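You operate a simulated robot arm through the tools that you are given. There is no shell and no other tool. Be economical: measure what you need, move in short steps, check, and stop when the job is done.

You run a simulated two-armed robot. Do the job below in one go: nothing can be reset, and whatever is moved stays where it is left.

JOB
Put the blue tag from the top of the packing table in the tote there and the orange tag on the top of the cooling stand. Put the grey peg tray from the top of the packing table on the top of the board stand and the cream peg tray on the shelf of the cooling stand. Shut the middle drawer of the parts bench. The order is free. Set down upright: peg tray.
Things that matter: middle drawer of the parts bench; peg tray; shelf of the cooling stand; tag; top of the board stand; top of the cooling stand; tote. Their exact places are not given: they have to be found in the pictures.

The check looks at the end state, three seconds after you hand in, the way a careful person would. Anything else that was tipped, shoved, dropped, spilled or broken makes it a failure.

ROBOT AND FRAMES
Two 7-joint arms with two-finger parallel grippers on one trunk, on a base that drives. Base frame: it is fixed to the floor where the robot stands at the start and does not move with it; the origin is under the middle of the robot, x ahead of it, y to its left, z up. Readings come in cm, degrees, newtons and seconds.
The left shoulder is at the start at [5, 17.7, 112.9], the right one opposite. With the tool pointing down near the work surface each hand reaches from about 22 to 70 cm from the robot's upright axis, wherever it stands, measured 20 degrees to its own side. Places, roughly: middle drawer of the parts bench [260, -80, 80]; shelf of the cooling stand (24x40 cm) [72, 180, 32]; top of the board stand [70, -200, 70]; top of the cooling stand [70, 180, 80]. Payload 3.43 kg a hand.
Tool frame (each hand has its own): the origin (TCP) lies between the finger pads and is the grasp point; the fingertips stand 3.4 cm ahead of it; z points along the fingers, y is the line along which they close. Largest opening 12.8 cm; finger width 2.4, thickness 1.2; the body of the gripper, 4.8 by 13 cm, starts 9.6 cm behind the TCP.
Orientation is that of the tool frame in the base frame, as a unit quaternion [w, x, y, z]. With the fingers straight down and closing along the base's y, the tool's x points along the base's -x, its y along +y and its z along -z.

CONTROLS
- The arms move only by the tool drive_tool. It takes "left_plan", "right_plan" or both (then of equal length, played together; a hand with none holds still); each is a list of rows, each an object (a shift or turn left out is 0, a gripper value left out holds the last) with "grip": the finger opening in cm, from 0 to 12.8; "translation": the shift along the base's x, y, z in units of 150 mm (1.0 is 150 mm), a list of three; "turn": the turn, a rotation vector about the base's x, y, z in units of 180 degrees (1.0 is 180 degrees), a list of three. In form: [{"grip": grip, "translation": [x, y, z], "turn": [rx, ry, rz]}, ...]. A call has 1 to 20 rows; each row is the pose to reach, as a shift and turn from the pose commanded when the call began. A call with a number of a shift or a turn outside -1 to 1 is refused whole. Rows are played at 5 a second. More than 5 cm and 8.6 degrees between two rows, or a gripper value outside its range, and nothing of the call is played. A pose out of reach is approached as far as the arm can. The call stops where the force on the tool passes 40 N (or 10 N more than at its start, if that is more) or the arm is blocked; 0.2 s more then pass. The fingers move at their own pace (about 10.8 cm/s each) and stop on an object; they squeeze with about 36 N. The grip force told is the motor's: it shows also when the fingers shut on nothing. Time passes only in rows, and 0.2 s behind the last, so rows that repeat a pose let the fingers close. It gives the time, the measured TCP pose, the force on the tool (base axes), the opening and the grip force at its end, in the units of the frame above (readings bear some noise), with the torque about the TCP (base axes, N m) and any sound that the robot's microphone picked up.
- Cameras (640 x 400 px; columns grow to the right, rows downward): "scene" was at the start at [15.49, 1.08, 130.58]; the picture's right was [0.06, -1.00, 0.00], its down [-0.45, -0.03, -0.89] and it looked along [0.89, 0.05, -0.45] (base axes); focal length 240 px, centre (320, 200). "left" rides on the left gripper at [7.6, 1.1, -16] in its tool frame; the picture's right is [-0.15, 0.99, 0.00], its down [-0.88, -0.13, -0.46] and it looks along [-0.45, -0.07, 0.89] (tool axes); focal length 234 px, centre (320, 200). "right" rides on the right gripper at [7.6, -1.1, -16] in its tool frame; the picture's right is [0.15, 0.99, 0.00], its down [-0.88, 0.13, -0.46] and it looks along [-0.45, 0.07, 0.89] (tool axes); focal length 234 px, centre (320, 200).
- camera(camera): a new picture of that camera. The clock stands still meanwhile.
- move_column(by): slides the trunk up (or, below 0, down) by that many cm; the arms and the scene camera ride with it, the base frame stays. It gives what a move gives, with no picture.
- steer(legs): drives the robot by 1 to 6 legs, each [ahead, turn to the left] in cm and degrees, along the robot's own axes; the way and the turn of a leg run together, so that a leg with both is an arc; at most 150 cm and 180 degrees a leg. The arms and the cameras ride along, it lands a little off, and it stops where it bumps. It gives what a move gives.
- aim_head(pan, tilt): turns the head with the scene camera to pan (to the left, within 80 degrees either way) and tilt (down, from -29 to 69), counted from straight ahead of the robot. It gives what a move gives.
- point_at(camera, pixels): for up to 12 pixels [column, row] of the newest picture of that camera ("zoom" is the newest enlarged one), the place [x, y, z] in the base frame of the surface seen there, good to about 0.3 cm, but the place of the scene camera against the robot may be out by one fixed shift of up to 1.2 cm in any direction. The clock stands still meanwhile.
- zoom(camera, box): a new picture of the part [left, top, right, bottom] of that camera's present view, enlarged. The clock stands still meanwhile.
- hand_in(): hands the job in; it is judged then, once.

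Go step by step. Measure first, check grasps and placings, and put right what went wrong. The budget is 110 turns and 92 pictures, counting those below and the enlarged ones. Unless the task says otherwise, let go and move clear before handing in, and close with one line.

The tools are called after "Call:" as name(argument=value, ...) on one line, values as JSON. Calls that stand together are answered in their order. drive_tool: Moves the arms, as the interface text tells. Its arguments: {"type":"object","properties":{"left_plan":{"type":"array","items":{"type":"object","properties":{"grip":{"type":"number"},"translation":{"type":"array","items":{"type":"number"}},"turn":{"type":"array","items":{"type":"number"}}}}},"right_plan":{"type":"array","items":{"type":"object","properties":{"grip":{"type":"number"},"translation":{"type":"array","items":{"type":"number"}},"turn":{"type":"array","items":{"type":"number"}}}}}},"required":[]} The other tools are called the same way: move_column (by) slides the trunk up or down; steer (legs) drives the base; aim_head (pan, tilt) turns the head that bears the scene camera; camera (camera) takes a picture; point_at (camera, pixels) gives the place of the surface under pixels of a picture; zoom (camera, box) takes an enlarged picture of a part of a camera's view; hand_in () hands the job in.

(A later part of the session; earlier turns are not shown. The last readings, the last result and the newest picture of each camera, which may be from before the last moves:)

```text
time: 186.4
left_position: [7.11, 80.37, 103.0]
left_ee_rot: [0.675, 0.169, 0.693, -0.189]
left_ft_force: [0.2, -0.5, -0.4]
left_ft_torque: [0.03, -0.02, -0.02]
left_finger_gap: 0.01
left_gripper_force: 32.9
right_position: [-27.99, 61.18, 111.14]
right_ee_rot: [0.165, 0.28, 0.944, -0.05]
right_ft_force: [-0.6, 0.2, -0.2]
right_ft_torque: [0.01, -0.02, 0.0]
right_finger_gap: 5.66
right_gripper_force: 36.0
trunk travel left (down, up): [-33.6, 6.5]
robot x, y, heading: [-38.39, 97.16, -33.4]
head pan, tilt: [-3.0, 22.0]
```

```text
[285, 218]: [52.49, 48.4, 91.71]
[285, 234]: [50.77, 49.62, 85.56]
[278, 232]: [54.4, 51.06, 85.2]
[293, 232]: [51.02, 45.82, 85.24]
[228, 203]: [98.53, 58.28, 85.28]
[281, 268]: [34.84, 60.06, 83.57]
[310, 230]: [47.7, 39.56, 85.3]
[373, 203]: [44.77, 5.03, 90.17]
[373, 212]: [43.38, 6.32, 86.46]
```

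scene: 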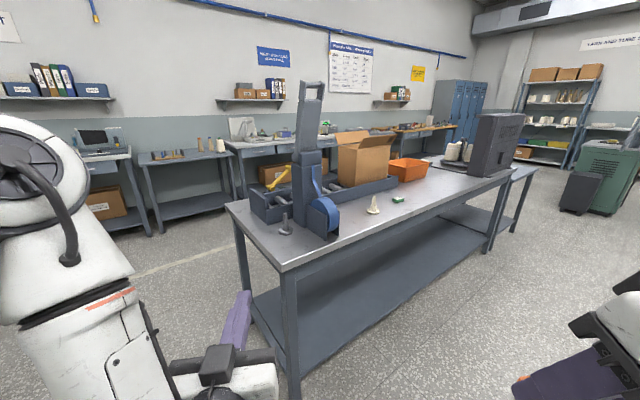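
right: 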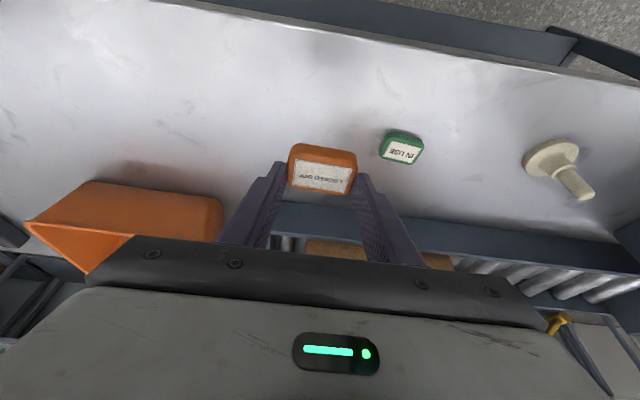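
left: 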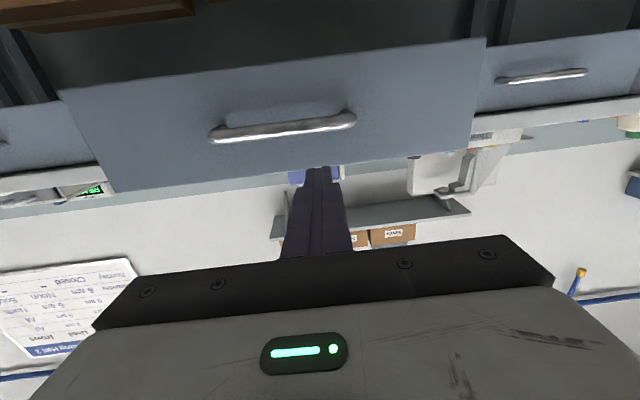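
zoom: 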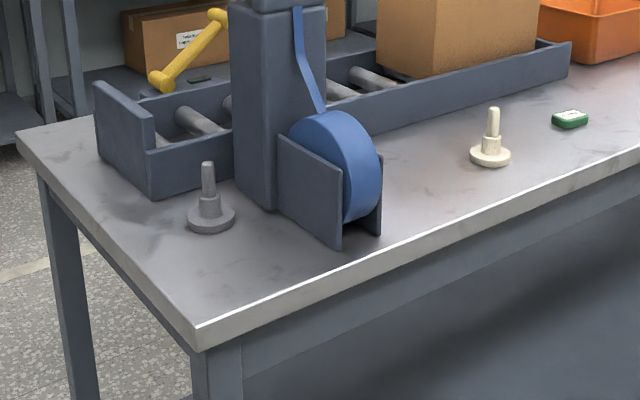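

The grey tray is at about (53,49). Best order: fetch the cream tray from the front with the left hand, deliver orange+cream at the stand, then come back for grey. Driving to the front.

Call:
steer(legs=[[0, -57], [104, 0], [0, 90]])

Call:
drive_tool(left_plan=[{"grip": 8, "turn": [0, 0.0417, 0], "translation": [0, 0.02, 0.05]}, {"turn": [0, 0.0834, 0], "translation": [0, 0.04, 0.1]}, {"turn": [0, 0.125, 0], "translation": [0, 0.06, 0.15]}, {"turn": [0, 0.167, 0], "translation": [0, 0.08, 0.2]}, {"turn": [0, 0.208, 0], "translation": [0, 0.1, 0.2]}, {"turn": [0, 0.25, 0], "translation": [0, 0.1, 0.2]}])

Call:
aim_head(pan=0, tilt=25)

Call:
camera(camera="scene")

```text
time: 198.1
left_position: [9.93, 5.17, 102.99]
left_ee_rot: [0.701, -0.04, 0.712, 0.016]
left_ft_force: [0.4, -0.9, 0.0]
left_ft_torque: [-0.04, 0.0, 0.01]
left_finger_gap: 0.0
left_gripper_force: 33.2
right_position: [-8.36, -30.4, 111.04]
right_ee_rot: [0.173, -0.009, 0.985, 0.001]
right_ft_force: [-0.3, -0.3, 0.4]
right_ft_torque: [0.01, 0.0, -0.01]
right_finger_gap: 5.65
right_gripper_force: 36.0
trunk travel left (down, up): [-33.6, 6.5]
robot x, y, heading: [-37.76, -6.47, 1.0]
head pan, tilt: [-3.0, 22.0]
```

```text
time: 199.5
left_position: [9.99, 6.64, 105.93]
left_ee_rot: [0.375, -0.03, 0.926, 0.03]
left_ft_force: [0.3, 0.0, -0.1]
left_ft_torque: [-0.01, 0.0, -0.01]
left_finger_gap: 8.0
left_gripper_force: 0.0
right_position: [-8.3, -30.35, 111.05]
right_ee_rot: [0.172, -0.009, 0.985, 0.002]
right_ft_force: [-0.2, 0.8, -0.3]
right_ft_torque: [-0.01, 0.01, 0.0]
right_finger_gap: 5.67
right_gripper_force: 36.3
trunk travel left (down, up): [-33.6, 6.5]
robot x, y, heading: [-37.17, -6.89, 1.0]
head pan, tilt: [-3.0, 22.0]
```

```text
time: 200.1
left_position: [9.99, 6.66, 105.94]
left_ee_rot: [0.374, -0.033, 0.926, 0.033]
left_ft_force: [0.3, 0.1, -1.0]
left_ft_torque: [-0.01, 0.0, 0.02]
left_finger_gap: 7.99
left_gripper_force: 0.0
right_position: [-8.23, -30.41, 110.94]
right_ee_rot: [0.172, -0.008, 0.985, 0.001]
right_ft_force: [-0.2, 0.0, -0.4]
right_ft_torque: [-0.01, -0.01, 0.03]
right_finger_gap: 5.67
right_gripper_force: 36.3
trunk travel left (down, up): [-33.6, 6.5]
robot x, y, heading: [-37.33, -6.93, 1.0]
head pan, tilt: [0.0, 25.0]
```

```text
36 pictures are left
```

scene: 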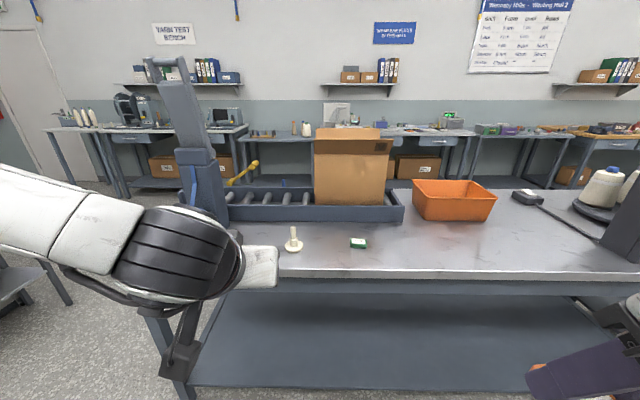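

The arm posture has a piece hanging at (180,345); I'll check its height before driving over the table, and look via the wrist camera.

Call:
point_at(camera="scene", pixels=[[180, 355], [185, 310], [175, 270], [260, 268], [260, 282], [120, 280], [293, 232], [293, 247]])

Call:
camera(camera="left")

```text
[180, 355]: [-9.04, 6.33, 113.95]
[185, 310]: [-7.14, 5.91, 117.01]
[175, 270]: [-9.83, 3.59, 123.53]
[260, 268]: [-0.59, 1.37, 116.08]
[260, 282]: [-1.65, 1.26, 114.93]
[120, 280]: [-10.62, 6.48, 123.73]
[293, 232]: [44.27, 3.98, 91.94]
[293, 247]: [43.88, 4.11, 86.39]
```

```text
35 pictures are left
```

left: 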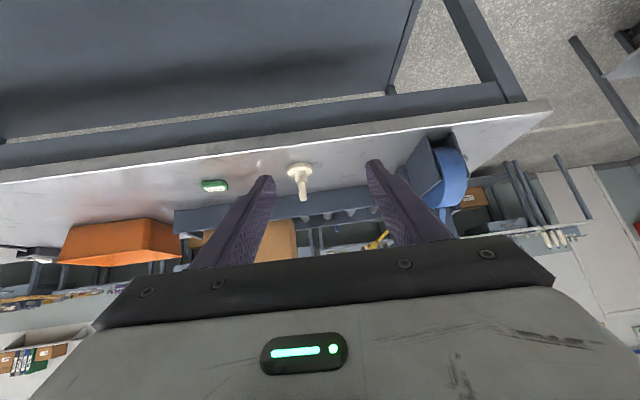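

All parts are high enough (z>113). Drive forward 28 cm and measure the peg with the wrist camera.

Call:
steer(legs=[[28, -1]])

Call:
camera(camera="left")

```text
time: 202.0
left_position: [37.68, 5.98, 105.97]
left_ee_rot: [0.375, -0.022, 0.926, 0.027]
left_ft_force: [0.7, -0.4, 1.3]
left_ft_torque: [0.0, 0.0, -0.01]
left_finger_gap: 8.02
left_gripper_force: 0.1
right_position: [18.74, -30.71, 111.01]
right_ee_rot: [0.172, 0.001, 0.985, 0.0]
right_ft_force: [0.6, 1.4, -0.5]
right_ft_torque: [0.01, 0.02, 0.0]
right_finger_gap: 5.65
right_gripper_force: 36.2
trunk travel left (down, up): [-33.6, 6.5]
robot x, y, heading: [-9.94, -6.78, -0.4]
head pan, tilt: [0.0, 25.0]
```

```text
34 pictures are left
```

left: 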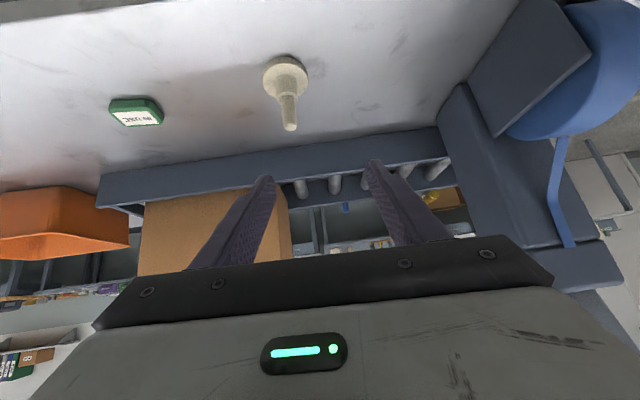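

Call:
point_at(camera="left", pixels=[[290, 126], [288, 112], [286, 97], [286, 68], [268, 75], [303, 75]])

```text
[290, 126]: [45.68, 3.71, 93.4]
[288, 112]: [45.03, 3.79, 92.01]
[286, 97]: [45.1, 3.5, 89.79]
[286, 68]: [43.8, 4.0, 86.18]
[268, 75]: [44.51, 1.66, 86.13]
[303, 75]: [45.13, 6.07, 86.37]
```

Peg axis ≈ (45.8,3.75), top z≈94, hub ≈88. I'll move over, descend to TCP z≈91.8 and close.

Call:
drive_tool(left_plan=[{"translation": [0.27, -0.075, 0]}, {"translation": [0.54, -0.15, 0]}, {"translation": [0.54, -0.15, -0.25]}, {"translation": [0.54, -0.15, -0.5]}, {"translation": [0.54, -0.15, -0.75]}, {"translation": [0.54, -0.15, -0.94]}])

Call:
camera(camera="left")

```text
time: 203.4
left_position: [45.8, 3.87, 91.81]
left_ee_rot: [0.375, -0.023, 0.926, 0.028]
left_ft_force: [-0.3, 0.6, -0.3]
left_ft_torque: [0.01, 0.01, 0.0]
left_finger_gap: 8.01
left_gripper_force: 0.0
right_position: [18.73, -30.62, 111.04]
right_ee_rot: [0.172, 0.001, 0.985, 0.0]
right_ft_force: [0.8, -0.2, -0.7]
right_ft_torque: [-0.01, 0.0, 0.0]
right_finger_gap: 5.67
right_gripper_force: 35.7
trunk travel left (down, up): [-33.6, 6.5]
robot x, y, heading: [-9.61, -6.51, -0.0]
head pan, tilt: [0.0, 25.0]
```

```text
33 pictures are left
```

left: 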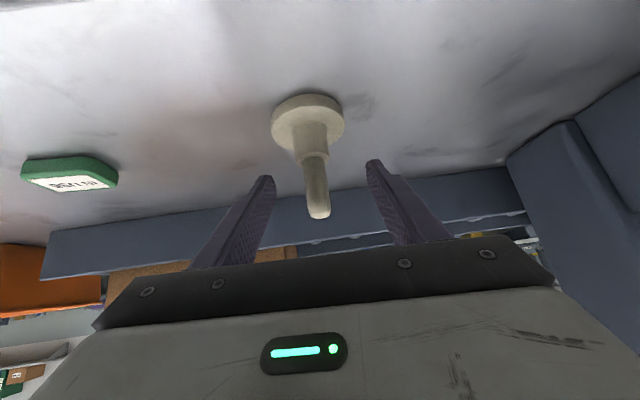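

The peg is centred between the fingers; close and lift.

Call:
drive_tool(left_plan=[{"grip": 0}, {}, {}, {}, {}])

Call:
drive_tool(left_plan=[{"translation": [0, 0, 0.2]}, {"translation": [0, 0, 0.45]}, {"translation": [-0.2, 0, 0.65]}, {"translation": [-0.4, 0, 0.8]}, {"translation": [-0.5, 0, 0.9]}])

Call:
camera(camera="left")

```text
time: 204.6
left_position: [45.74, 3.79, 91.93]
left_ee_rot: [0.377, -0.023, 0.926, 0.028]
left_ft_force: [2.3, -1.5, 4.7]
left_ft_torque: [-0.22, -0.16, 0.06]
left_finger_gap: 1.66
left_gripper_force: 36.3
right_position: [18.7, -30.68, 110.96]
right_ee_rot: [0.172, 0.001, 0.985, 0.001]
right_ft_force: [-0.8, -0.3, -0.2]
right_ft_torque: [0.01, 0.0, 0.01]
right_finger_gap: 5.67
right_gripper_force: 36.0
trunk travel left (down, up): [-33.6, 6.5]
robot x, y, heading: [-9.83, -6.95, 0.0]
head pan, tilt: [0.0, 25.0]
```

```text
time: 205.8
left_position: [38.52, 3.92, 105.42]
left_ee_rot: [0.375, -0.023, 0.926, 0.028]
left_ft_force: [0.4, -0.3, -1.4]
left_ft_torque: [-0.03, -0.01, -0.01]
left_finger_gap: 1.62
left_gripper_force: 36.1
right_position: [18.81, -30.63, 111.01]
right_ee_rot: [0.172, 0.001, 0.985, 0.0]
right_ft_force: [0.2, -0.3, -0.8]
right_ft_torque: [0.04, 0.02, 0.0]
right_finger_gap: 5.7
right_gripper_force: 35.8
trunk travel left (down, up): [-33.6, 6.5]
robot x, y, heading: [-9.81, -6.57, -0.0]
head pan, tilt: [0.0, 25.0]
```

```text
32 pictures are left
```

left: 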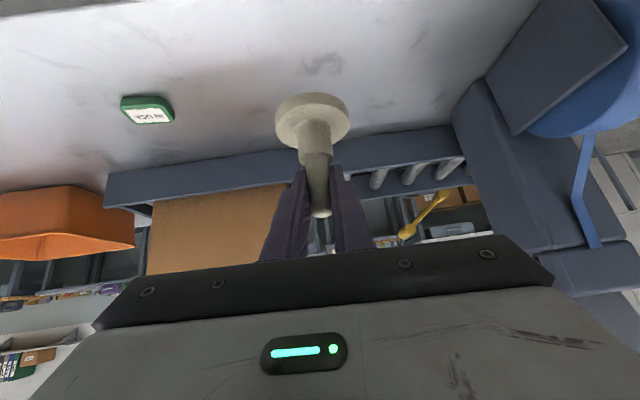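

Cream tray is held (its bottom 6.9 cm below TCP). Now drive to the cooling stand, ending near (62,111) facing +y.

Call:
steer(legs=[[-30, 0], [0, 90], [118, 0], [0, -90], [102, 0], [0, 90]])

Call:
aim_head(pan=-8, tilt=32)

Call:
camera(camera="scene")

```text
time: 229.9
left_position: [52.5, 158.54, 105.41]
left_ee_rot: [-0.25, 0.661, -0.649, -0.28]
left_ft_force: [-0.4, 0.0, -0.8]
left_ft_torque: [-0.01, -0.01, -0.01]
left_finger_gap: 1.61
left_gripper_force: 35.4
right_position: [86.58, 137.82, 111.03]
right_ee_rot: [0.124, -0.685, 0.708, 0.12]
right_ft_force: [-0.1, -1.5, 0.4]
right_ft_torque: [0.0, 0.02, 0.01]
right_finger_gap: 5.67
right_gripper_force: 35.8
trunk travel left (down, up): [-33.6, 6.5]
robot x, y, heading: [61.24, 109.88, 88.0]
head pan, tilt: [0.0, 25.0]
```

```text
time: 230.6
left_position: [52.53, 158.44, 105.39]
left_ee_rot: [-0.249, 0.661, -0.649, -0.281]
left_ft_force: [-0.8, 1.2, -1.2]
left_ft_torque: [0.03, -0.04, -0.01]
left_finger_gap: 1.64
left_gripper_force: 35.9
right_position: [86.35, 137.8, 111.09]
right_ee_rot: [0.123, -0.686, 0.707, 0.122]
right_ft_force: [-0.1, -0.2, -0.8]
right_ft_torque: [0.03, 0.01, 0.0]
right_finger_gap: 5.67
right_gripper_force: 36.2
trunk travel left (down, up): [-33.6, 6.5]
robot x, y, heading: [61.29, 110.09, 88.1]
head pan, tilt: [-8.0, 32.0]
```

```text
31 pictures are left
```

scene: 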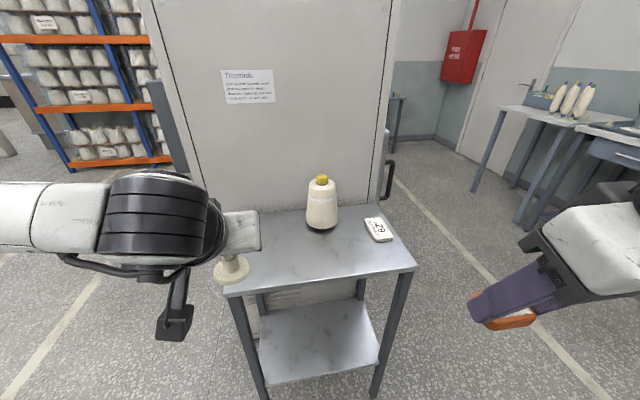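

Call:
point_at(camera="scene", pixels=[[228, 295], [414, 270], [265, 213], [322, 228], [310, 205], [378, 228], [275, 250], [330, 260], [262, 365], [375, 365], [270, 310], [320, 335]])

Call:
camera(camera="right")

```text
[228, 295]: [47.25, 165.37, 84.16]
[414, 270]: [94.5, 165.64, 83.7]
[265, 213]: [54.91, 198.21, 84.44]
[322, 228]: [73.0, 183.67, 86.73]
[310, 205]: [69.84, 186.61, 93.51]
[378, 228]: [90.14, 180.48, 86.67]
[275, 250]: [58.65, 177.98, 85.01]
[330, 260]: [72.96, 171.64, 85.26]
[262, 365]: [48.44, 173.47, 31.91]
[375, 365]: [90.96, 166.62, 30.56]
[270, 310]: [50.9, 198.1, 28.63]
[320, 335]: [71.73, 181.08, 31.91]
```

```text
30 pictures are left
```

right: 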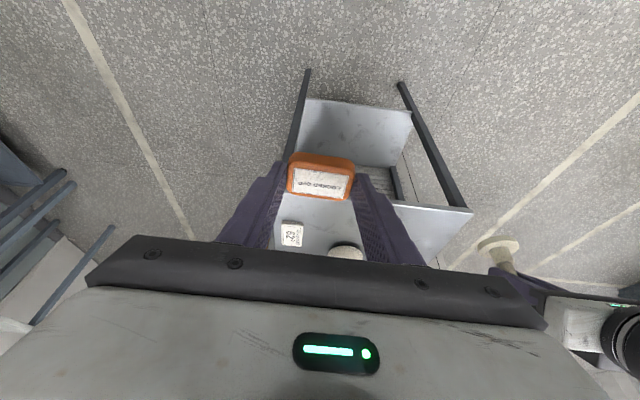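

Spot (80,171) on the stand top is clear of cone (73,185) and label (90,180). Moving the orange tag there with the right hand.

Call:
drive_tool(right_plan=[{"translation": [-0.1, 0.25, 0]}, {"translation": [-0.2, 0.5, 0]}, {"translation": [-0.3, 0.75, 0]}, {"translation": [-0.42, 1.0, 0]}])

Call:
drive_tool(right_plan=[{"translation": [0, 0.25, -0.1]}, {"translation": [0, 0.5, -0.2]}, {"translation": [0, 0.75, -0.4]}, {"translation": [0, 1.0, -0.6]}, {"translation": [0, 1.0, -0.85]}])

Call:
camera(camera="right")

```text
time: 231.6
left_position: [52.43, 158.64, 105.49]
left_ee_rot: [-0.249, 0.662, -0.649, -0.281]
left_ft_force: [-0.2, -1.0, -2.0]
left_ft_torque: [0.02, -0.01, 0.02]
left_finger_gap: 1.67
left_gripper_force: 36.6
right_position: [79.93, 152.85, 111.06]
right_ee_rot: [0.124, -0.686, 0.707, 0.121]
right_ft_force: [0.0, 0.0, -0.6]
right_ft_torque: [-0.02, -0.01, 0.01]
right_finger_gap: 5.68
right_gripper_force: 36.2
trunk travel left (down, up): [-33.6, 6.5]
robot x, y, heading: [61.28, 110.02, 88.2]
head pan, tilt: [-8.0, 32.0]
```

```text
time: 232.8
left_position: [52.51, 158.56, 105.35]
left_ee_rot: [-0.249, 0.661, -0.649, -0.282]
left_ft_force: [-0.3, 0.1, -0.1]
left_ft_torque: [0.02, 0.01, 0.02]
left_finger_gap: 1.64
left_gripper_force: 35.8
right_position: [80.18, 167.93, 98.25]
right_ee_rot: [0.124, -0.685, 0.708, 0.121]
right_ft_force: [-0.4, 0.0, -0.6]
right_ft_torque: [0.01, 0.0, 0.02]
right_finger_gap: 5.64
right_gripper_force: 35.6
trunk travel left (down, up): [-33.6, 6.5]
robot x, y, heading: [61.24, 110.17, 88.1]
head pan, tilt: [-8.0, 32.0]
```

```text
29 pictures are left
```

right: 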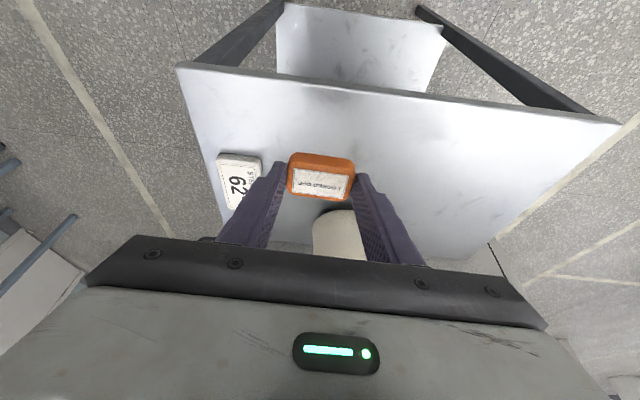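

Check label, cone, and surface height with the wrist camera.

Call:
point_at(camera="right", pixels=[[240, 157], [257, 175], [330, 130], [330, 92], [345, 240], [320, 225], [420, 160]])

```text
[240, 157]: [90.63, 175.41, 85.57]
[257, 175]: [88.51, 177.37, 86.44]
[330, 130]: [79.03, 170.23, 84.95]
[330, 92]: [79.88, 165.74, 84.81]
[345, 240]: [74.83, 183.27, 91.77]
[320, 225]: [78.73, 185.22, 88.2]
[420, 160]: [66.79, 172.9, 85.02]
```

Surface z=85.0. Lower to TCP z≈89.0 at (79.8,171), release to 7.5 cm, and lift.

Call:
drive_tool(right_plan=[{"translation": [-0.02, 0.2, 0]}, {"translation": [-0.02, 0.2, -0.25]}, {"translation": [-0.02, 0.2, -0.45]}, {"translation": [-0.02, 0.2, -0.58]}, {"translation": [-0.02, 0.2, -0.61]}])

Call:
drive_tool(right_plan=[{"grip": 7.3}, {}, {"translation": [0, 0, 0.15]}, {"translation": [0, -0.05, 0.45]}, {"translation": [0, -0.2, 0.75]}, {"translation": [0.1, -0.45, 0.95]}, {"translation": [0.2, -0.75, 0.98]}, {"translation": [0.3, -1.0, 0.98]}])

Call:
camera(camera="scene")

```text
time: 234.0
left_position: [52.54, 158.58, 105.51]
left_ee_rot: [-0.25, 0.661, -0.649, -0.282]
left_ft_force: [-0.8, -0.2, 0.1]
left_ft_torque: [-0.01, 0.01, 0.0]
left_finger_gap: 1.65
left_gripper_force: 35.7
right_position: [79.86, 170.71, 89.19]
right_ee_rot: [0.124, -0.686, 0.707, 0.121]
right_ft_force: [0.5, -0.1, -0.4]
right_ft_torque: [0.0, 0.01, 0.03]
right_finger_gap: 5.65
right_gripper_force: 35.9
trunk travel left (down, up): [-33.6, 6.5]
robot x, y, heading: [61.53, 110.22, 88.4]
head pan, tilt: [-8.0, 32.0]
```

```text
refused: row 5 steps farther than a row can; nothing moved
```

```text
28 pictures are left
```

scene: 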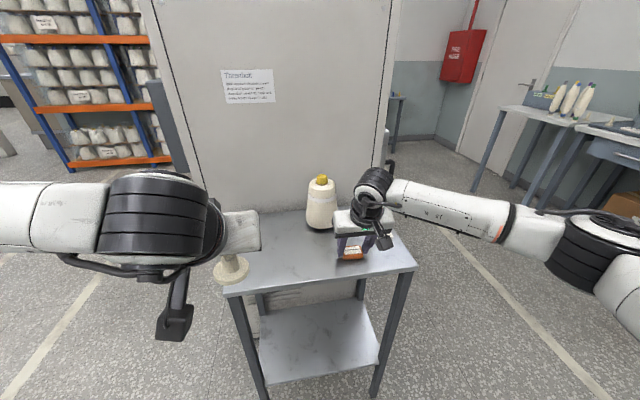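

Tag is at the surface; the release plan had too big a step. Resending with smaller steps.

Call:
drive_tool(right_plan=[{"grip": 7.3}, {}, {"translation": [0, 0, 0.15]}, {"translation": [0, 0, 0.4]}, {"translation": [0, -0.1, 0.65]}, {"translation": [0.05, -0.25, 0.85]}, {"translation": [0.1, -0.5, 0.98]}, {"translation": [0.2, -0.75, 0.98]}, {"translation": [0.3, -1.0, 0.98]}])

Call:
drive_tool(right_plan=[{"translation": [0, -0.25, 0.05]}, {"translation": [0, -0.5, 0.1]}, {"translation": [0.05, -0.75, 0.2]}, {"translation": [0.1, -0.95, 0.3]}])

Call:
zoom(camera="scene", box=[220, 160, 440, 400])

```text
time: 236.0
left_position: [52.53, 158.56, 105.45]
left_ee_rot: [-0.25, 0.661, -0.649, -0.282]
left_ft_force: [-0.2, 0.4, -0.6]
left_ft_torque: [-0.01, -0.02, -0.02]
left_finger_gap: 1.64
left_gripper_force: 36.1
right_position: [84.27, 155.7, 103.9]
right_ee_rot: [0.124, -0.685, 0.708, 0.122]
right_ft_force: [0.1, -0.3, -0.3]
right_ft_torque: [0.03, 0.01, 0.0]
right_finger_gap: 7.3
right_gripper_force: 0.0
trunk travel left (down, up): [-33.6, 6.5]
robot x, y, heading: [61.3, 110.01, 88.5]
head pan, tilt: [-8.0, 32.0]
```

```text
time: 237.0
left_position: [52.44, 158.44, 105.57]
left_ee_rot: [-0.249, 0.662, -0.648, -0.282]
left_ft_force: [-0.6, -0.1, -1.7]
left_ft_torque: [0.04, -0.01, 0.01]
left_finger_gap: 1.64
left_gripper_force: 35.4
right_position: [85.71, 141.32, 108.14]
right_ee_rot: [0.125, -0.685, 0.707, 0.121]
right_ft_force: [0.3, -0.1, 1.0]
right_ft_torque: [0.02, 0.0, 0.0]
right_finger_gap: 7.31
right_gripper_force: 0.0
trunk travel left (down, up): [-33.6, 6.5]
robot x, y, heading: [61.18, 109.91, 88.2]
head pan, tilt: [-8.0, 32.0]
```

```text
1.67 times, centred on (330, 280) of scene
```

zoom: 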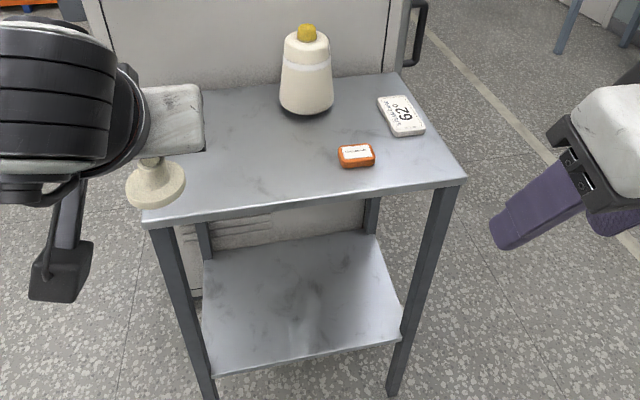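

Orange tag rests flat on the stand. Now for the shelf: back off 15 cm, lower the trunk, then lower the left hand.

Call:
steer(legs=[[-15, 1.5]])

Call:
move_column(by=-33)

Call:
drive_tool(left_plan=[{"translation": [0.2, 0, -0.2]}, {"translation": [0.4, 0, -0.4]}, {"translation": [0.6, 0, -0.6]}, {"translation": [0.8, 0, -0.8]}, {"translation": [1.0, 0, -1.0]}])

Call:
drive_tool(left_plan=[{"translation": [0.1, 0, -0.25]}, {"translation": [0.2, 0, -0.5]}, {"translation": [0.3, 0, -0.75]}, {"translation": [0.3, 0, -1.0]}])

Call:
camera(camera="scene")

```text
time: 238.3
left_position: [50.91, 143.4, 105.37]
left_ee_rot: [-0.247, 0.669, -0.641, -0.284]
left_ft_force: [0.3, -0.4, -0.9]
left_ft_torque: [0.01, 0.0, 0.02]
left_finger_gap: 1.64
left_gripper_force: 35.6
right_position: [84.75, 127.25, 108.23]
right_ee_rot: [0.122, -0.694, 0.698, 0.123]
right_ft_force: [0.2, -0.3, 0.8]
right_ft_torque: [0.03, -0.01, 0.01]
right_finger_gap: 7.31
right_gripper_force: 0.1
trunk travel left (down, up): [-33.6, 6.5]
robot x, y, heading: [60.83, 95.0, 89.6]
head pan, tilt: [-8.0, 32.0]
```

```text
time: 241.6
left_position: [51.1, 143.45, 72.28]
left_ee_rot: [-0.247, 0.669, -0.641, -0.284]
left_ft_force: [0.6, -0.1, 0.3]
left_ft_torque: [0.03, 0.0, -0.02]
left_finger_gap: 1.63
left_gripper_force: 36.4
right_position: [84.79, 127.23, 75.13]
right_ee_rot: [0.121, -0.694, 0.699, 0.123]
right_ft_force: [0.0, 0.5, -0.1]
right_ft_torque: [-0.01, 0.04, 0.01]
right_finger_gap: 7.29
right_gripper_force: 0.1
trunk travel left (down, up): [-0.6, 39.5]
robot x, y, heading: [61.11, 95.34, 89.7]
head pan, tilt: [-8.0, 32.0]
```

```text
time: 242.8
left_position: [66.15, 143.41, 57.44]
left_ee_rot: [-0.247, 0.67, -0.641, -0.284]
left_ft_force: [0.4, -0.4, -0.5]
left_ft_torque: [-0.04, -0.02, 0.01]
left_finger_gap: 1.65
left_gripper_force: 35.9
right_position: [84.65, 127.23, 75.25]
right_ee_rot: [0.121, -0.694, 0.699, 0.123]
right_ft_force: [0.1, 0.5, 0.2]
right_ft_torque: [-0.01, 0.02, 0.01]
right_finger_gap: 7.28
right_gripper_force: 0.1
trunk travel left (down, up): [-0.6, 39.5]
robot x, y, heading: [61.08, 95.25, 89.2]
head pan, tilt: [-8.0, 32.0]
```

```text
time: 243.8
left_position: [70.7, 143.55, 42.34]
left_ee_rot: [-0.246, 0.67, -0.64, -0.285]
left_ft_force: [-0.2, -0.1, -0.4]
left_ft_torque: [0.0, -0.01, -0.01]
left_finger_gap: 1.61
left_gripper_force: 35.7
right_position: [84.8, 127.22, 75.1]
right_ee_rot: [0.123, -0.694, 0.699, 0.123]
right_ft_force: [-0.5, 0.2, 0.0]
right_ft_torque: [0.0, 0.0, -0.05]
right_finger_gap: 7.29
right_gripper_force: 0.0
trunk travel left (down, up): [-0.6, 39.5]
robot x, y, heading: [61.12, 95.03, 89.6]
head pan, tilt: [-8.0, 32.0]
```

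```text
26 pictures are left
```

scene: 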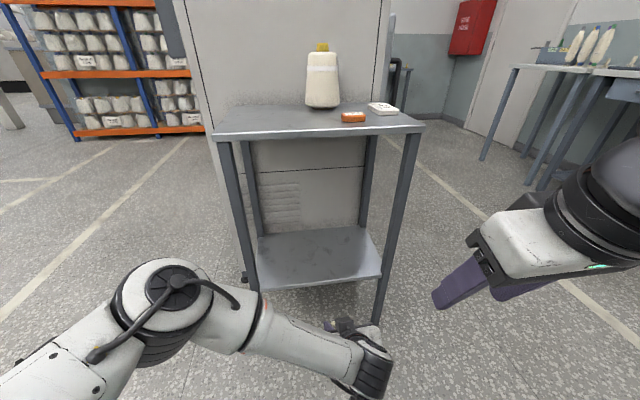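

Hand is low in front of the shelf. Check with the left wrist camera.

Call:
camera(camera="left")

Call:
point_at(camera="scene", pixels=[[320, 260], [320, 240], [320, 282], [262, 288], [378, 275], [230, 240], [400, 240], [365, 355]])

```text
25 pictures are left
```

left: 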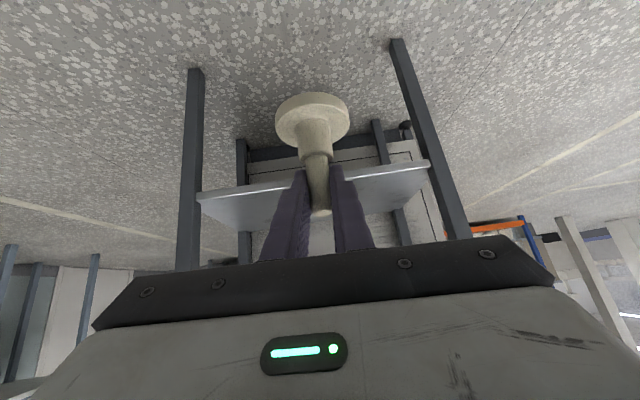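

```text
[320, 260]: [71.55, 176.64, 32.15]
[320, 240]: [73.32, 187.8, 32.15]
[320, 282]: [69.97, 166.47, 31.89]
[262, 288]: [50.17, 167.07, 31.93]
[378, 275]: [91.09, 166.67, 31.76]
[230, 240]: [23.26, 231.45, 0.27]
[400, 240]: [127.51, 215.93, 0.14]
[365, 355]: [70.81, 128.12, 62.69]
```

Shelf is x 50–91, y 166–192, z 32.1; tray bottom now at ≈35.4. Drive forward 18 cm (tray passes 3 cm above the lip), then extend.

Call:
steer(legs=[[18, 0]])

Call:
camera(camera="scene")

```text
time: 245.3
left_position: [70.6, 161.19, 42.3]
left_ee_rot: [-0.247, 0.669, -0.641, -0.284]
left_ft_force: [-0.2, 0.0, -1.5]
left_ft_torque: [0.02, 0.02, 0.03]
left_finger_gap: 1.64
left_gripper_force: 36.6
right_position: [84.78, 145.02, 75.15]
right_ee_rot: [0.122, -0.694, 0.699, 0.122]
right_ft_force: [0.1, -0.1, 0.2]
right_ft_torque: [0.02, -0.01, -0.02]
right_finger_gap: 7.29
right_gripper_force: 0.0
trunk travel left (down, up): [-0.6, 39.5]
robot x, y, heading: [61.27, 112.93, 89.6]
head pan, tilt: [-8.0, 32.0]
```

```text
24 pictures are left
```

scene: 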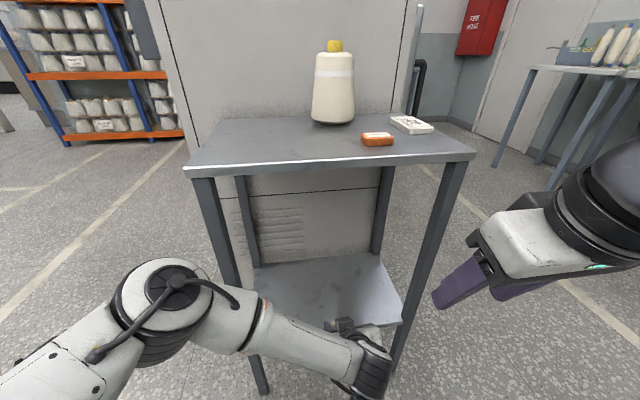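

Check the elbow's distance from the left leg before extending.

Call:
point_at(camera="scene", pixels=[[175, 275], [200, 320], [240, 300], [235, 330], [215, 240], [255, 370], [300, 330], [350, 345]])

```text
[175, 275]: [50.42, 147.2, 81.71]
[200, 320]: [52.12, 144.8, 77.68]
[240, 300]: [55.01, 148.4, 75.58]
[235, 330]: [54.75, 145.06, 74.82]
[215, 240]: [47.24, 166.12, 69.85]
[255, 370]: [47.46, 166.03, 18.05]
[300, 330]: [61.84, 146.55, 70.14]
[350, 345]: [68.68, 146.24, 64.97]
```

Elbow is ~15 cm short of the stand front. I'll extend only to y≈173 (tray fully on the shelf), keeping height.

Call:
drive_tool(left_plan=[{"translation": [0, 0.2, 0]}, {"translation": [0, 0.4, 0]}, {"translation": [0, 0.6, 0]}, {"translation": [0, 0.8, 0]}])

Call:
camera(camera="scene")

Call:
camera(camera="left")

Call:
point_at(camera="scene", pixels=[[175, 275], [210, 300], [240, 300], [300, 330], [350, 340]])

```text
time: 246.3
left_position: [70.1, 173.73, 42.51]
left_ee_rot: [-0.246, 0.672, -0.637, -0.286]
left_ft_force: [-0.3, 0.3, -0.1]
left_ft_torque: [0.0, 0.01, 0.02]
left_finger_gap: 1.62
left_gripper_force: 35.9
right_position: [84.86, 144.97, 75.2]
right_ee_rot: [0.122, -0.694, 0.698, 0.122]
right_ft_force: [0.2, -0.8, -0.1]
right_ft_torque: [-0.01, 0.04, -0.03]
right_finger_gap: 7.3
right_gripper_force: 0.0
trunk travel left (down, up): [-0.6, 39.5]
robot x, y, heading: [60.94, 112.99, 89.7]
head pan, tilt: [-8.0, 32.0]
```

```text
23 pictures are left
```

scene: 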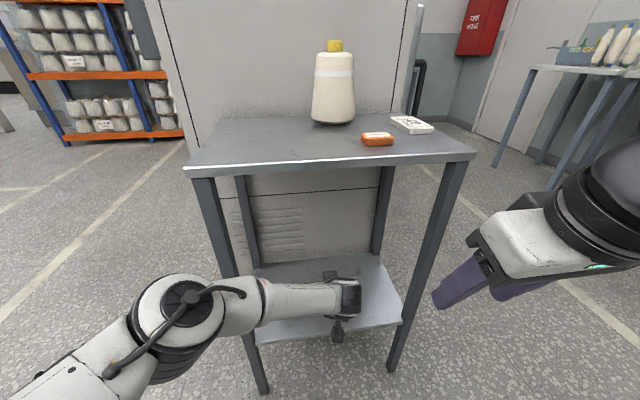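

```text
22 pictures are left
```

left: 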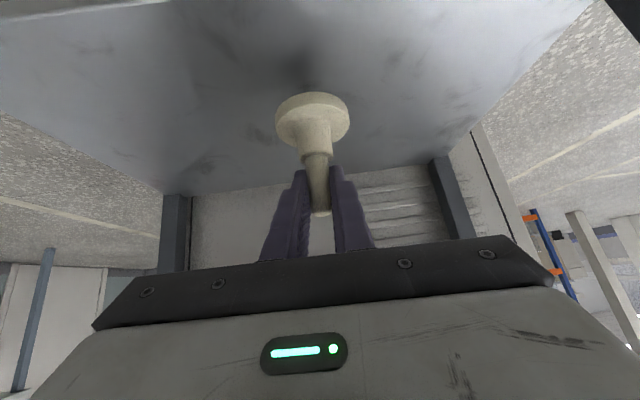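

```text
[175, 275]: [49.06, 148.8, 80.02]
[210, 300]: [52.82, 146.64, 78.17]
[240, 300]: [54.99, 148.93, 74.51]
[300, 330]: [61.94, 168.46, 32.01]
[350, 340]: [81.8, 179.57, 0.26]
```

Tray is over the shelf, elbow clear. Lower gently to contact.

Call:
drive_tool(left_plan=[{"translation": [0, 0, -0.1]}, {"translation": [0, 0, -0.18]}, {"translation": [0, 0, -0.21]}, {"translation": [0, 0, -0.225]}])

Call:
camera(camera="left")

```text
time: 247.5
left_position: [65.68, 176.36, 39.41]
left_ee_rot: [-0.236, 0.687, -0.615, -0.307]
left_ft_force: [-1.1, -0.7, -0.2]
left_ft_torque: [0.0, -0.03, 0.0]
left_finger_gap: 1.6
left_gripper_force: 36.3
right_position: [84.87, 145.08, 75.23]
right_ee_rot: [0.122, -0.694, 0.699, 0.122]
right_ft_force: [-0.7, -0.1, 0.5]
right_ft_torque: [-0.01, 0.03, 0.0]
right_finger_gap: 7.29
right_gripper_force: 0.1
trunk travel left (down, up): [-0.6, 39.5]
robot x, y, heading: [61.19, 113.05, 89.3]
head pan, tilt: [-8.0, 32.0]
stopped in row 4 (left hand): the arm was blocked; the commanded pose is now the measured one
```

```text
21 pictures are left
```

left: 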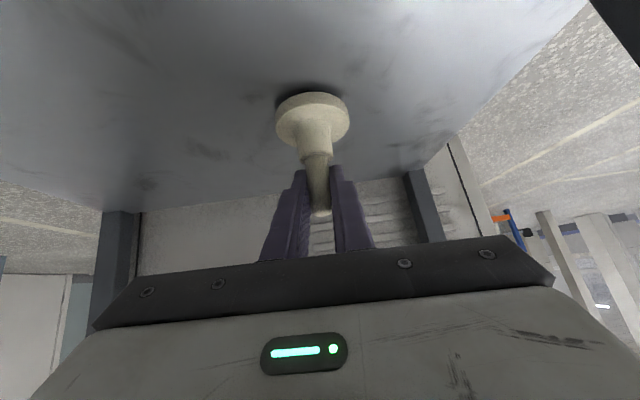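

The arm was "blocked" and yawed slightly to (65.7,176.4) though the tool feels no force. I'll look at what touched.

Call:
camera(camera="scene")

```text
20 pictures are left
```

scene: 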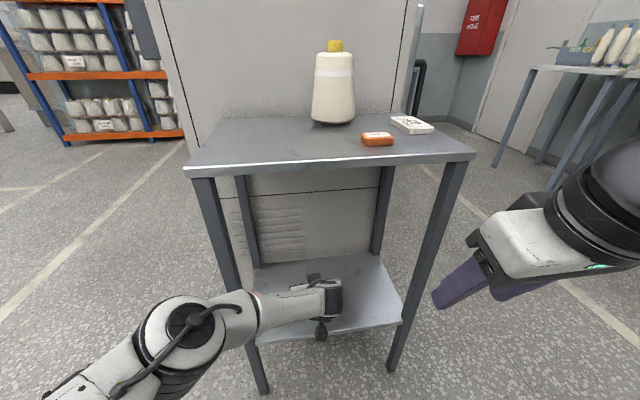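

Nothing on the stand moved, and the tray's tilt changed under 2°; bottom is ≈0.5 cm above the shelf. I'll lower the last bit with the trunk, then open.

Call:
move_column(by=-0.5)

Call:
drive_tool(left_plan=[{"grip": 2.6}, {"grip": 4}, {"grip": 6.5}, {}, {}])

Call:
camera(camera="left")

```text
time: 248.0
left_position: [65.78, 176.43, 38.91]
left_ee_rot: [-0.236, 0.687, -0.615, -0.307]
left_ft_force: [0.1, -0.4, 0.6]
left_ft_torque: [0.03, -0.04, 0.01]
left_finger_gap: 1.63
left_gripper_force: 35.9
right_position: [84.98, 145.02, 74.7]
right_ee_rot: [0.122, -0.694, 0.699, 0.122]
right_ft_force: [-0.6, 0.9, -0.3]
right_ft_torque: [0.02, 0.03, 0.01]
right_finger_gap: 7.31
right_gripper_force: 0.1
trunk travel left (down, up): [-0.1, 40.0]
robot x, y, heading: [60.91, 112.92, 89.5]
head pan, tilt: [-8.0, 32.0]
```

```text
time: 249.2
left_position: [65.77, 176.34, 38.87]
left_ee_rot: [-0.236, 0.687, -0.616, -0.306]
left_ft_force: [1.4, -0.9, 0.0]
left_ft_torque: [0.01, 0.04, 0.02]
left_finger_gap: 6.51
left_gripper_force: 0.0
right_position: [84.81, 144.98, 74.67]
right_ee_rot: [0.122, -0.694, 0.699, 0.123]
right_ft_force: [-0.4, 0.8, -0.1]
right_ft_torque: [0.03, -0.01, 0.0]
right_finger_gap: 7.32
right_gripper_force: 0.0
trunk travel left (down, up): [-0.1, 40.0]
robot x, y, heading: [61.37, 113.14, 89.7]
head pan, tilt: [-8.0, 32.0]
```

```text
19 pictures are left
```

left: 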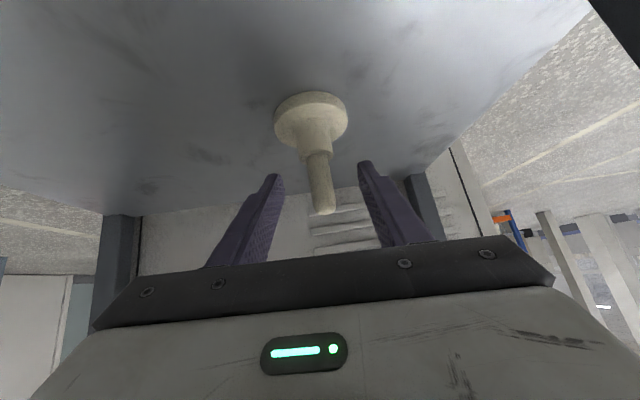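

The tray stands freely. Raise slightly with the trunk, back out straight, and check.

Call:
move_column(by=1.5)

Call:
steer(legs=[[-32, 0]])

Call:
camera(camera="scene")

```text
time: 249.9
left_position: [65.64, 176.43, 40.37]
left_ee_rot: [-0.236, 0.687, -0.615, -0.306]
left_ft_force: [0.6, 0.5, 0.5]
left_ft_torque: [-0.01, -0.02, 0.02]
left_finger_gap: 6.5
left_gripper_force: 0.1
right_position: [84.81, 145.03, 76.2]
right_ee_rot: [0.123, -0.694, 0.698, 0.123]
right_ft_force: [-0.2, -0.4, 0.3]
right_ft_torque: [-0.05, 0.04, 0.0]
right_finger_gap: 7.3
right_gripper_force: 0.0
trunk travel left (down, up): [-1.6, 38.5]
robot x, y, heading: [61.0, 112.93, 89.6]
head pan, tilt: [-8.0, 32.0]
```

```text
time: 252.0
left_position: [65.55, 144.59, 40.4]
left_ee_rot: [-0.236, 0.687, -0.616, -0.306]
left_ft_force: [0.2, -0.2, -0.5]
left_ft_torque: [-0.02, -0.01, -0.02]
left_finger_gap: 6.51
left_gripper_force: 0.1
right_position: [84.65, 113.27, 76.21]
right_ee_rot: [0.122, -0.694, 0.699, 0.122]
right_ft_force: [0.4, 0.1, -0.2]
right_ft_torque: [-0.01, -0.01, 0.0]
right_finger_gap: 7.28
right_gripper_force: 0.0
trunk travel left (down, up): [-1.6, 38.5]
robot x, y, heading: [61.06, 81.09, 89.6]
head pan, tilt: [-8.0, 32.0]
```

```text
18 pictures are left
```

scene: 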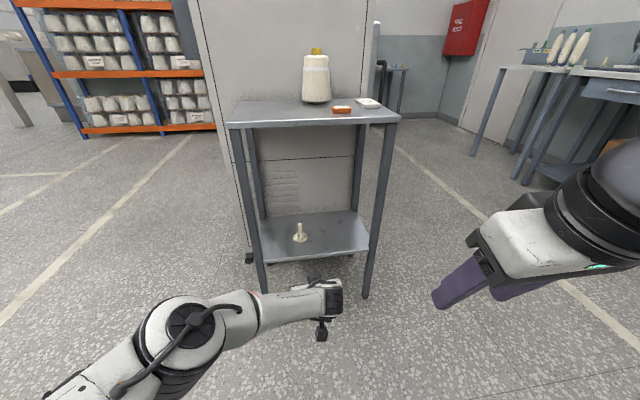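

Cream tray stands upright on the shelf. Now raise the trunk and fold the left arm up and back.

Call:
move_column(by=35)

Call:
drive_tool(left_plan=[{"translation": [-0.1, -0.1, 0.2]}, {"translation": [-0.2, -0.25, 0.4]}, {"translation": [-0.35, -0.4, 0.6]}, {"translation": [-0.5, -0.55, 0.8]}, {"translation": [-0.65, -0.7, 1.0]}])

Call:
drive_tool(left_plan=[{"translation": [-0.15, -0.1, 0.2]}, {"translation": [-0.3, -0.2, 0.4]}, {"translation": [-0.4, -0.3, 0.6]}, {"translation": [-0.5, -0.35, 0.8]}])

Call:
steer(legs=[[18, 0], [0, -180]])

Call:
aim_head(pan=0, tilt=30)

Call:
camera(camera="scene")

```text
time: 255.4
left_position: [65.42, 144.59, 75.35]
left_ee_rot: [-0.236, 0.687, -0.615, -0.306]
left_ft_force: [-0.9, -0.3, 0.0]
left_ft_torque: [0.0, -0.01, 0.0]
left_finger_gap: 6.5
left_gripper_force: 0.1
right_position: [84.61, 113.2, 111.18]
right_ee_rot: [0.122, -0.694, 0.699, 0.122]
right_ft_force: [-0.2, 0.1, 0.0]
right_ft_torque: [0.01, -0.01, 0.01]
right_finger_gap: 7.3
right_gripper_force: 0.1
trunk travel left (down, up): [-36.6, 3.5]
robot x, y, heading: [61.05, 80.95, 89.4]
head pan, tilt: [-8.0, 32.0]
```

```text
time: 256.6
left_position: [55.72, 133.97, 90.48]
left_ee_rot: [-0.237, 0.687, -0.615, -0.306]
left_ft_force: [-0.7, -0.3, 0.1]
left_ft_torque: [-0.01, 0.02, 0.0]
left_finger_gap: 6.5
left_gripper_force: 0.0
right_position: [84.6, 113.11, 111.28]
right_ee_rot: [0.124, -0.694, 0.699, 0.123]
right_ft_force: [-0.2, -0.6, -0.6]
right_ft_torque: [0.02, -0.01, 0.0]
right_finger_gap: 7.3
right_gripper_force: 0.0
trunk travel left (down, up): [-36.6, 3.5]
robot x, y, heading: [60.75, 80.95, 89.6]
head pan, tilt: [-8.0, 32.0]
```

```text
time: 257.6
left_position: [48.27, 128.68, 102.25]
left_ee_rot: [-0.237, 0.686, -0.615, -0.307]
left_ft_force: [-0.1, 0.5, -0.7]
left_ft_torque: [0.0, 0.01, -0.02]
left_finger_gap: 6.53
left_gripper_force: 0.0
right_position: [84.62, 113.25, 111.19]
right_ee_rot: [0.123, -0.694, 0.699, 0.122]
right_ft_force: [-0.9, -0.8, 0.8]
right_ft_torque: [0.01, -0.01, -0.03]
right_finger_gap: 7.3
right_gripper_force: 0.1
trunk travel left (down, up): [-36.6, 3.5]
robot x, y, heading: [61.24, 81.51, 89.6]
head pan, tilt: [-8.0, 32.0]
```

```text
time: 266.5
left_position: [73.59, 51.62, 102.32]
left_ee_rot: [0.307, 0.615, 0.687, -0.235]
left_ft_force: [-0.2, -0.4, 0.1]
left_ft_torque: [0.02, -0.06, 0.0]
left_finger_gap: 6.53
left_gripper_force: 0.1
right_position: [37.24, 67.1, 111.19]
right_ee_rot: [0.122, 0.7, 0.693, -0.122]
right_ft_force: [0.6, -0.5, 0.8]
right_ft_torque: [0.03, -0.03, 0.0]
right_finger_gap: 7.29
right_gripper_force: 0.0
trunk travel left (down, up): [-36.6, 3.5]
robot x, y, heading: [60.93, 98.76, -90.3]
head pan, tilt: [-8.0, 32.0]
```

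```text
time: 267.1
left_position: [73.56, 51.57, 102.24]
left_ee_rot: [0.307, 0.615, 0.687, -0.236]
left_ft_force: [-0.5, 0.7, 0.1]
left_ft_torque: [0.01, -0.01, 0.0]
left_finger_gap: 6.52
left_gripper_force: 0.1
right_position: [37.25, 67.1, 111.25]
right_ee_rot: [0.122, 0.7, 0.693, -0.122]
right_ft_force: [-0.6, -0.3, -0.1]
right_ft_torque: [0.0, 0.0, 0.0]
right_finger_gap: 7.29
right_gripper_force: 0.0
trunk travel left (down, up): [-36.6, 3.5]
robot x, y, heading: [60.68, 99.01, -90.5]
head pan, tilt: [0.0, 30.0]
```

```text
17 pictures are left
```

scene: 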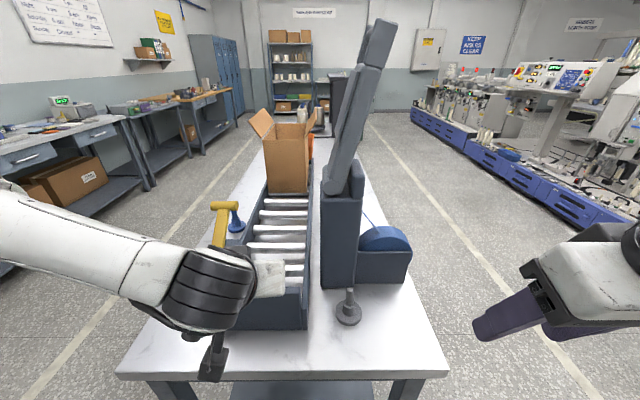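

The grey tray is at (348,305). I'll use the right hand (20° tilt): move above it, and pull the left hand back a bit.

Call:
drive_tool(left_plan=[{"translation": [0.05, 0.12, 0.05]}, {"translation": [0.1, 0.24, 0.1]}, {"translation": [0.15, 0.36, 0.1]}, {"translation": [0.2, 0.48, 0.1]}, {"translation": [0.2, 0.6, 0.1]}, {"translation": [0.2, 0.6, 0.1]}], right_plan=[{"translation": [0.15, -0.1, 0]}, {"translation": [0.3, -0.2, 0]}, {"translation": [0.5, -0.35, 0]}, {"translation": [0.7, -0.5, 0]}, {"translation": [0.9, -0.6, -0.1]}, {"translation": [1.0, -0.7, -0.2]}])

Call:
camera(camera="right")

```text
time: 268.6
left_position: [75.24, 58.57, 103.83]
left_ee_rot: [0.306, 0.616, 0.687, -0.236]
left_ft_force: [-0.2, 0.1, -0.9]
left_ft_torque: [0.02, -0.01, 0.0]
left_finger_gap: 6.48
left_gripper_force: 0.0
left hand out of reach, approached as far as the arm can: row 4, 5, 6
right_position: [52.25, 56.36, 108.21]
right_ee_rot: [0.122, 0.698, 0.695, -0.122]
right_ft_force: [0.2, -0.3, -0.6]
right_ft_torque: [0.0, 0.0, -0.02]
right_finger_gap: 7.32
right_gripper_force: 0.0
trunk travel left (down, up): [-36.6, 3.5]
robot x, y, heading: [61.1, 99.57, -90.3]
head pan, tilt: [0.0, 30.0]
```

```text
16 pictures are left
```

right: 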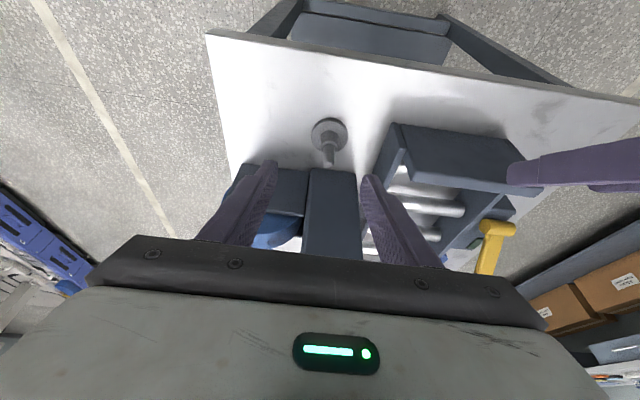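

Call:
point_at(camera="right", pixels=[[330, 162], [329, 152], [328, 143], [328, 122], [314, 132], [346, 133], [395, 150], [330, 180], [290, 185]])

```text
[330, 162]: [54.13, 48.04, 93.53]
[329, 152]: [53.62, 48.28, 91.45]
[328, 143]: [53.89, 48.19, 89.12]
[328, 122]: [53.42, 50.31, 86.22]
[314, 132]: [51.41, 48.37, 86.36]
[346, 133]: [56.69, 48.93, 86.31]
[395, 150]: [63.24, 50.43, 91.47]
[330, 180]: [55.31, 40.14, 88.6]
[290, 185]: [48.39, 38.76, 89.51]
```

Peg axis ≈ (54.0,47.6). Move over it, descend to TCP z≈91.9, check centring.

Call:
drive_tool(right_plan=[{"translation": [0.05, -0.25, 0]}, {"translation": [0.117, -0.5, 0]}, {"translation": [0.117, -0.577, -0.15]}, {"translation": [0.117, -0.577, -0.4]}, {"translation": [0.117, -0.577, -0.65]}, {"translation": [0.117, -0.577, -0.9]}])

Call:
drive_tool(right_plan=[{"translation": [0, 0, -0.1]}, {"translation": [0, 0, -0.18]}])

Call:
camera(camera="right")

```text
time: 269.9
left_position: [75.28, 58.57, 103.85]
left_ee_rot: [0.307, 0.615, 0.687, -0.236]
left_ft_force: [-0.4, 0.4, -0.3]
left_ft_torque: [0.02, 0.01, 0.03]
left_finger_gap: 6.49
left_gripper_force: 0.1
right_position: [54.12, 48.11, 94.5]
right_ee_rot: [0.122, 0.699, 0.694, -0.123]
right_ft_force: [0.4, -0.6, 0.3]
right_ft_torque: [0.03, 0.02, -0.04]
right_finger_gap: 7.3
right_gripper_force: 0.0
trunk travel left (down, up): [-36.6, 3.5]
robot x, y, heading: [60.81, 98.92, -90.5]
head pan, tilt: [0.0, 30.0]
```

```text
time: 270.6
left_position: [75.21, 58.62, 103.92]
left_ee_rot: [0.306, 0.616, 0.687, -0.236]
left_ft_force: [0.4, -0.3, -0.1]
left_ft_torque: [0.01, 0.02, 0.0]
left_finger_gap: 6.51
left_gripper_force: 0.1
right_position: [54.07, 47.93, 92.07]
right_ee_rot: [0.122, 0.699, 0.694, -0.123]
right_ft_force: [0.2, -0.4, 0.1]
right_ft_torque: [-0.02, 0.03, 0.01]
right_finger_gap: 7.28
right_gripper_force: 0.1
trunk travel left (down, up): [-36.6, 3.5]
robot x, y, heading: [61.25, 99.05, -90.2]
head pan, tilt: [0.0, 30.0]
```

```text
15 pictures are left
```

right: 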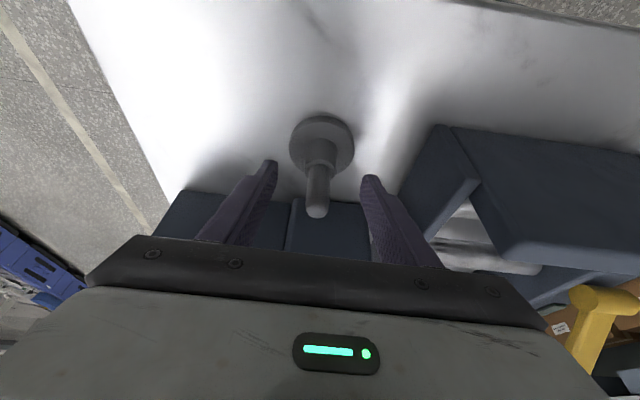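

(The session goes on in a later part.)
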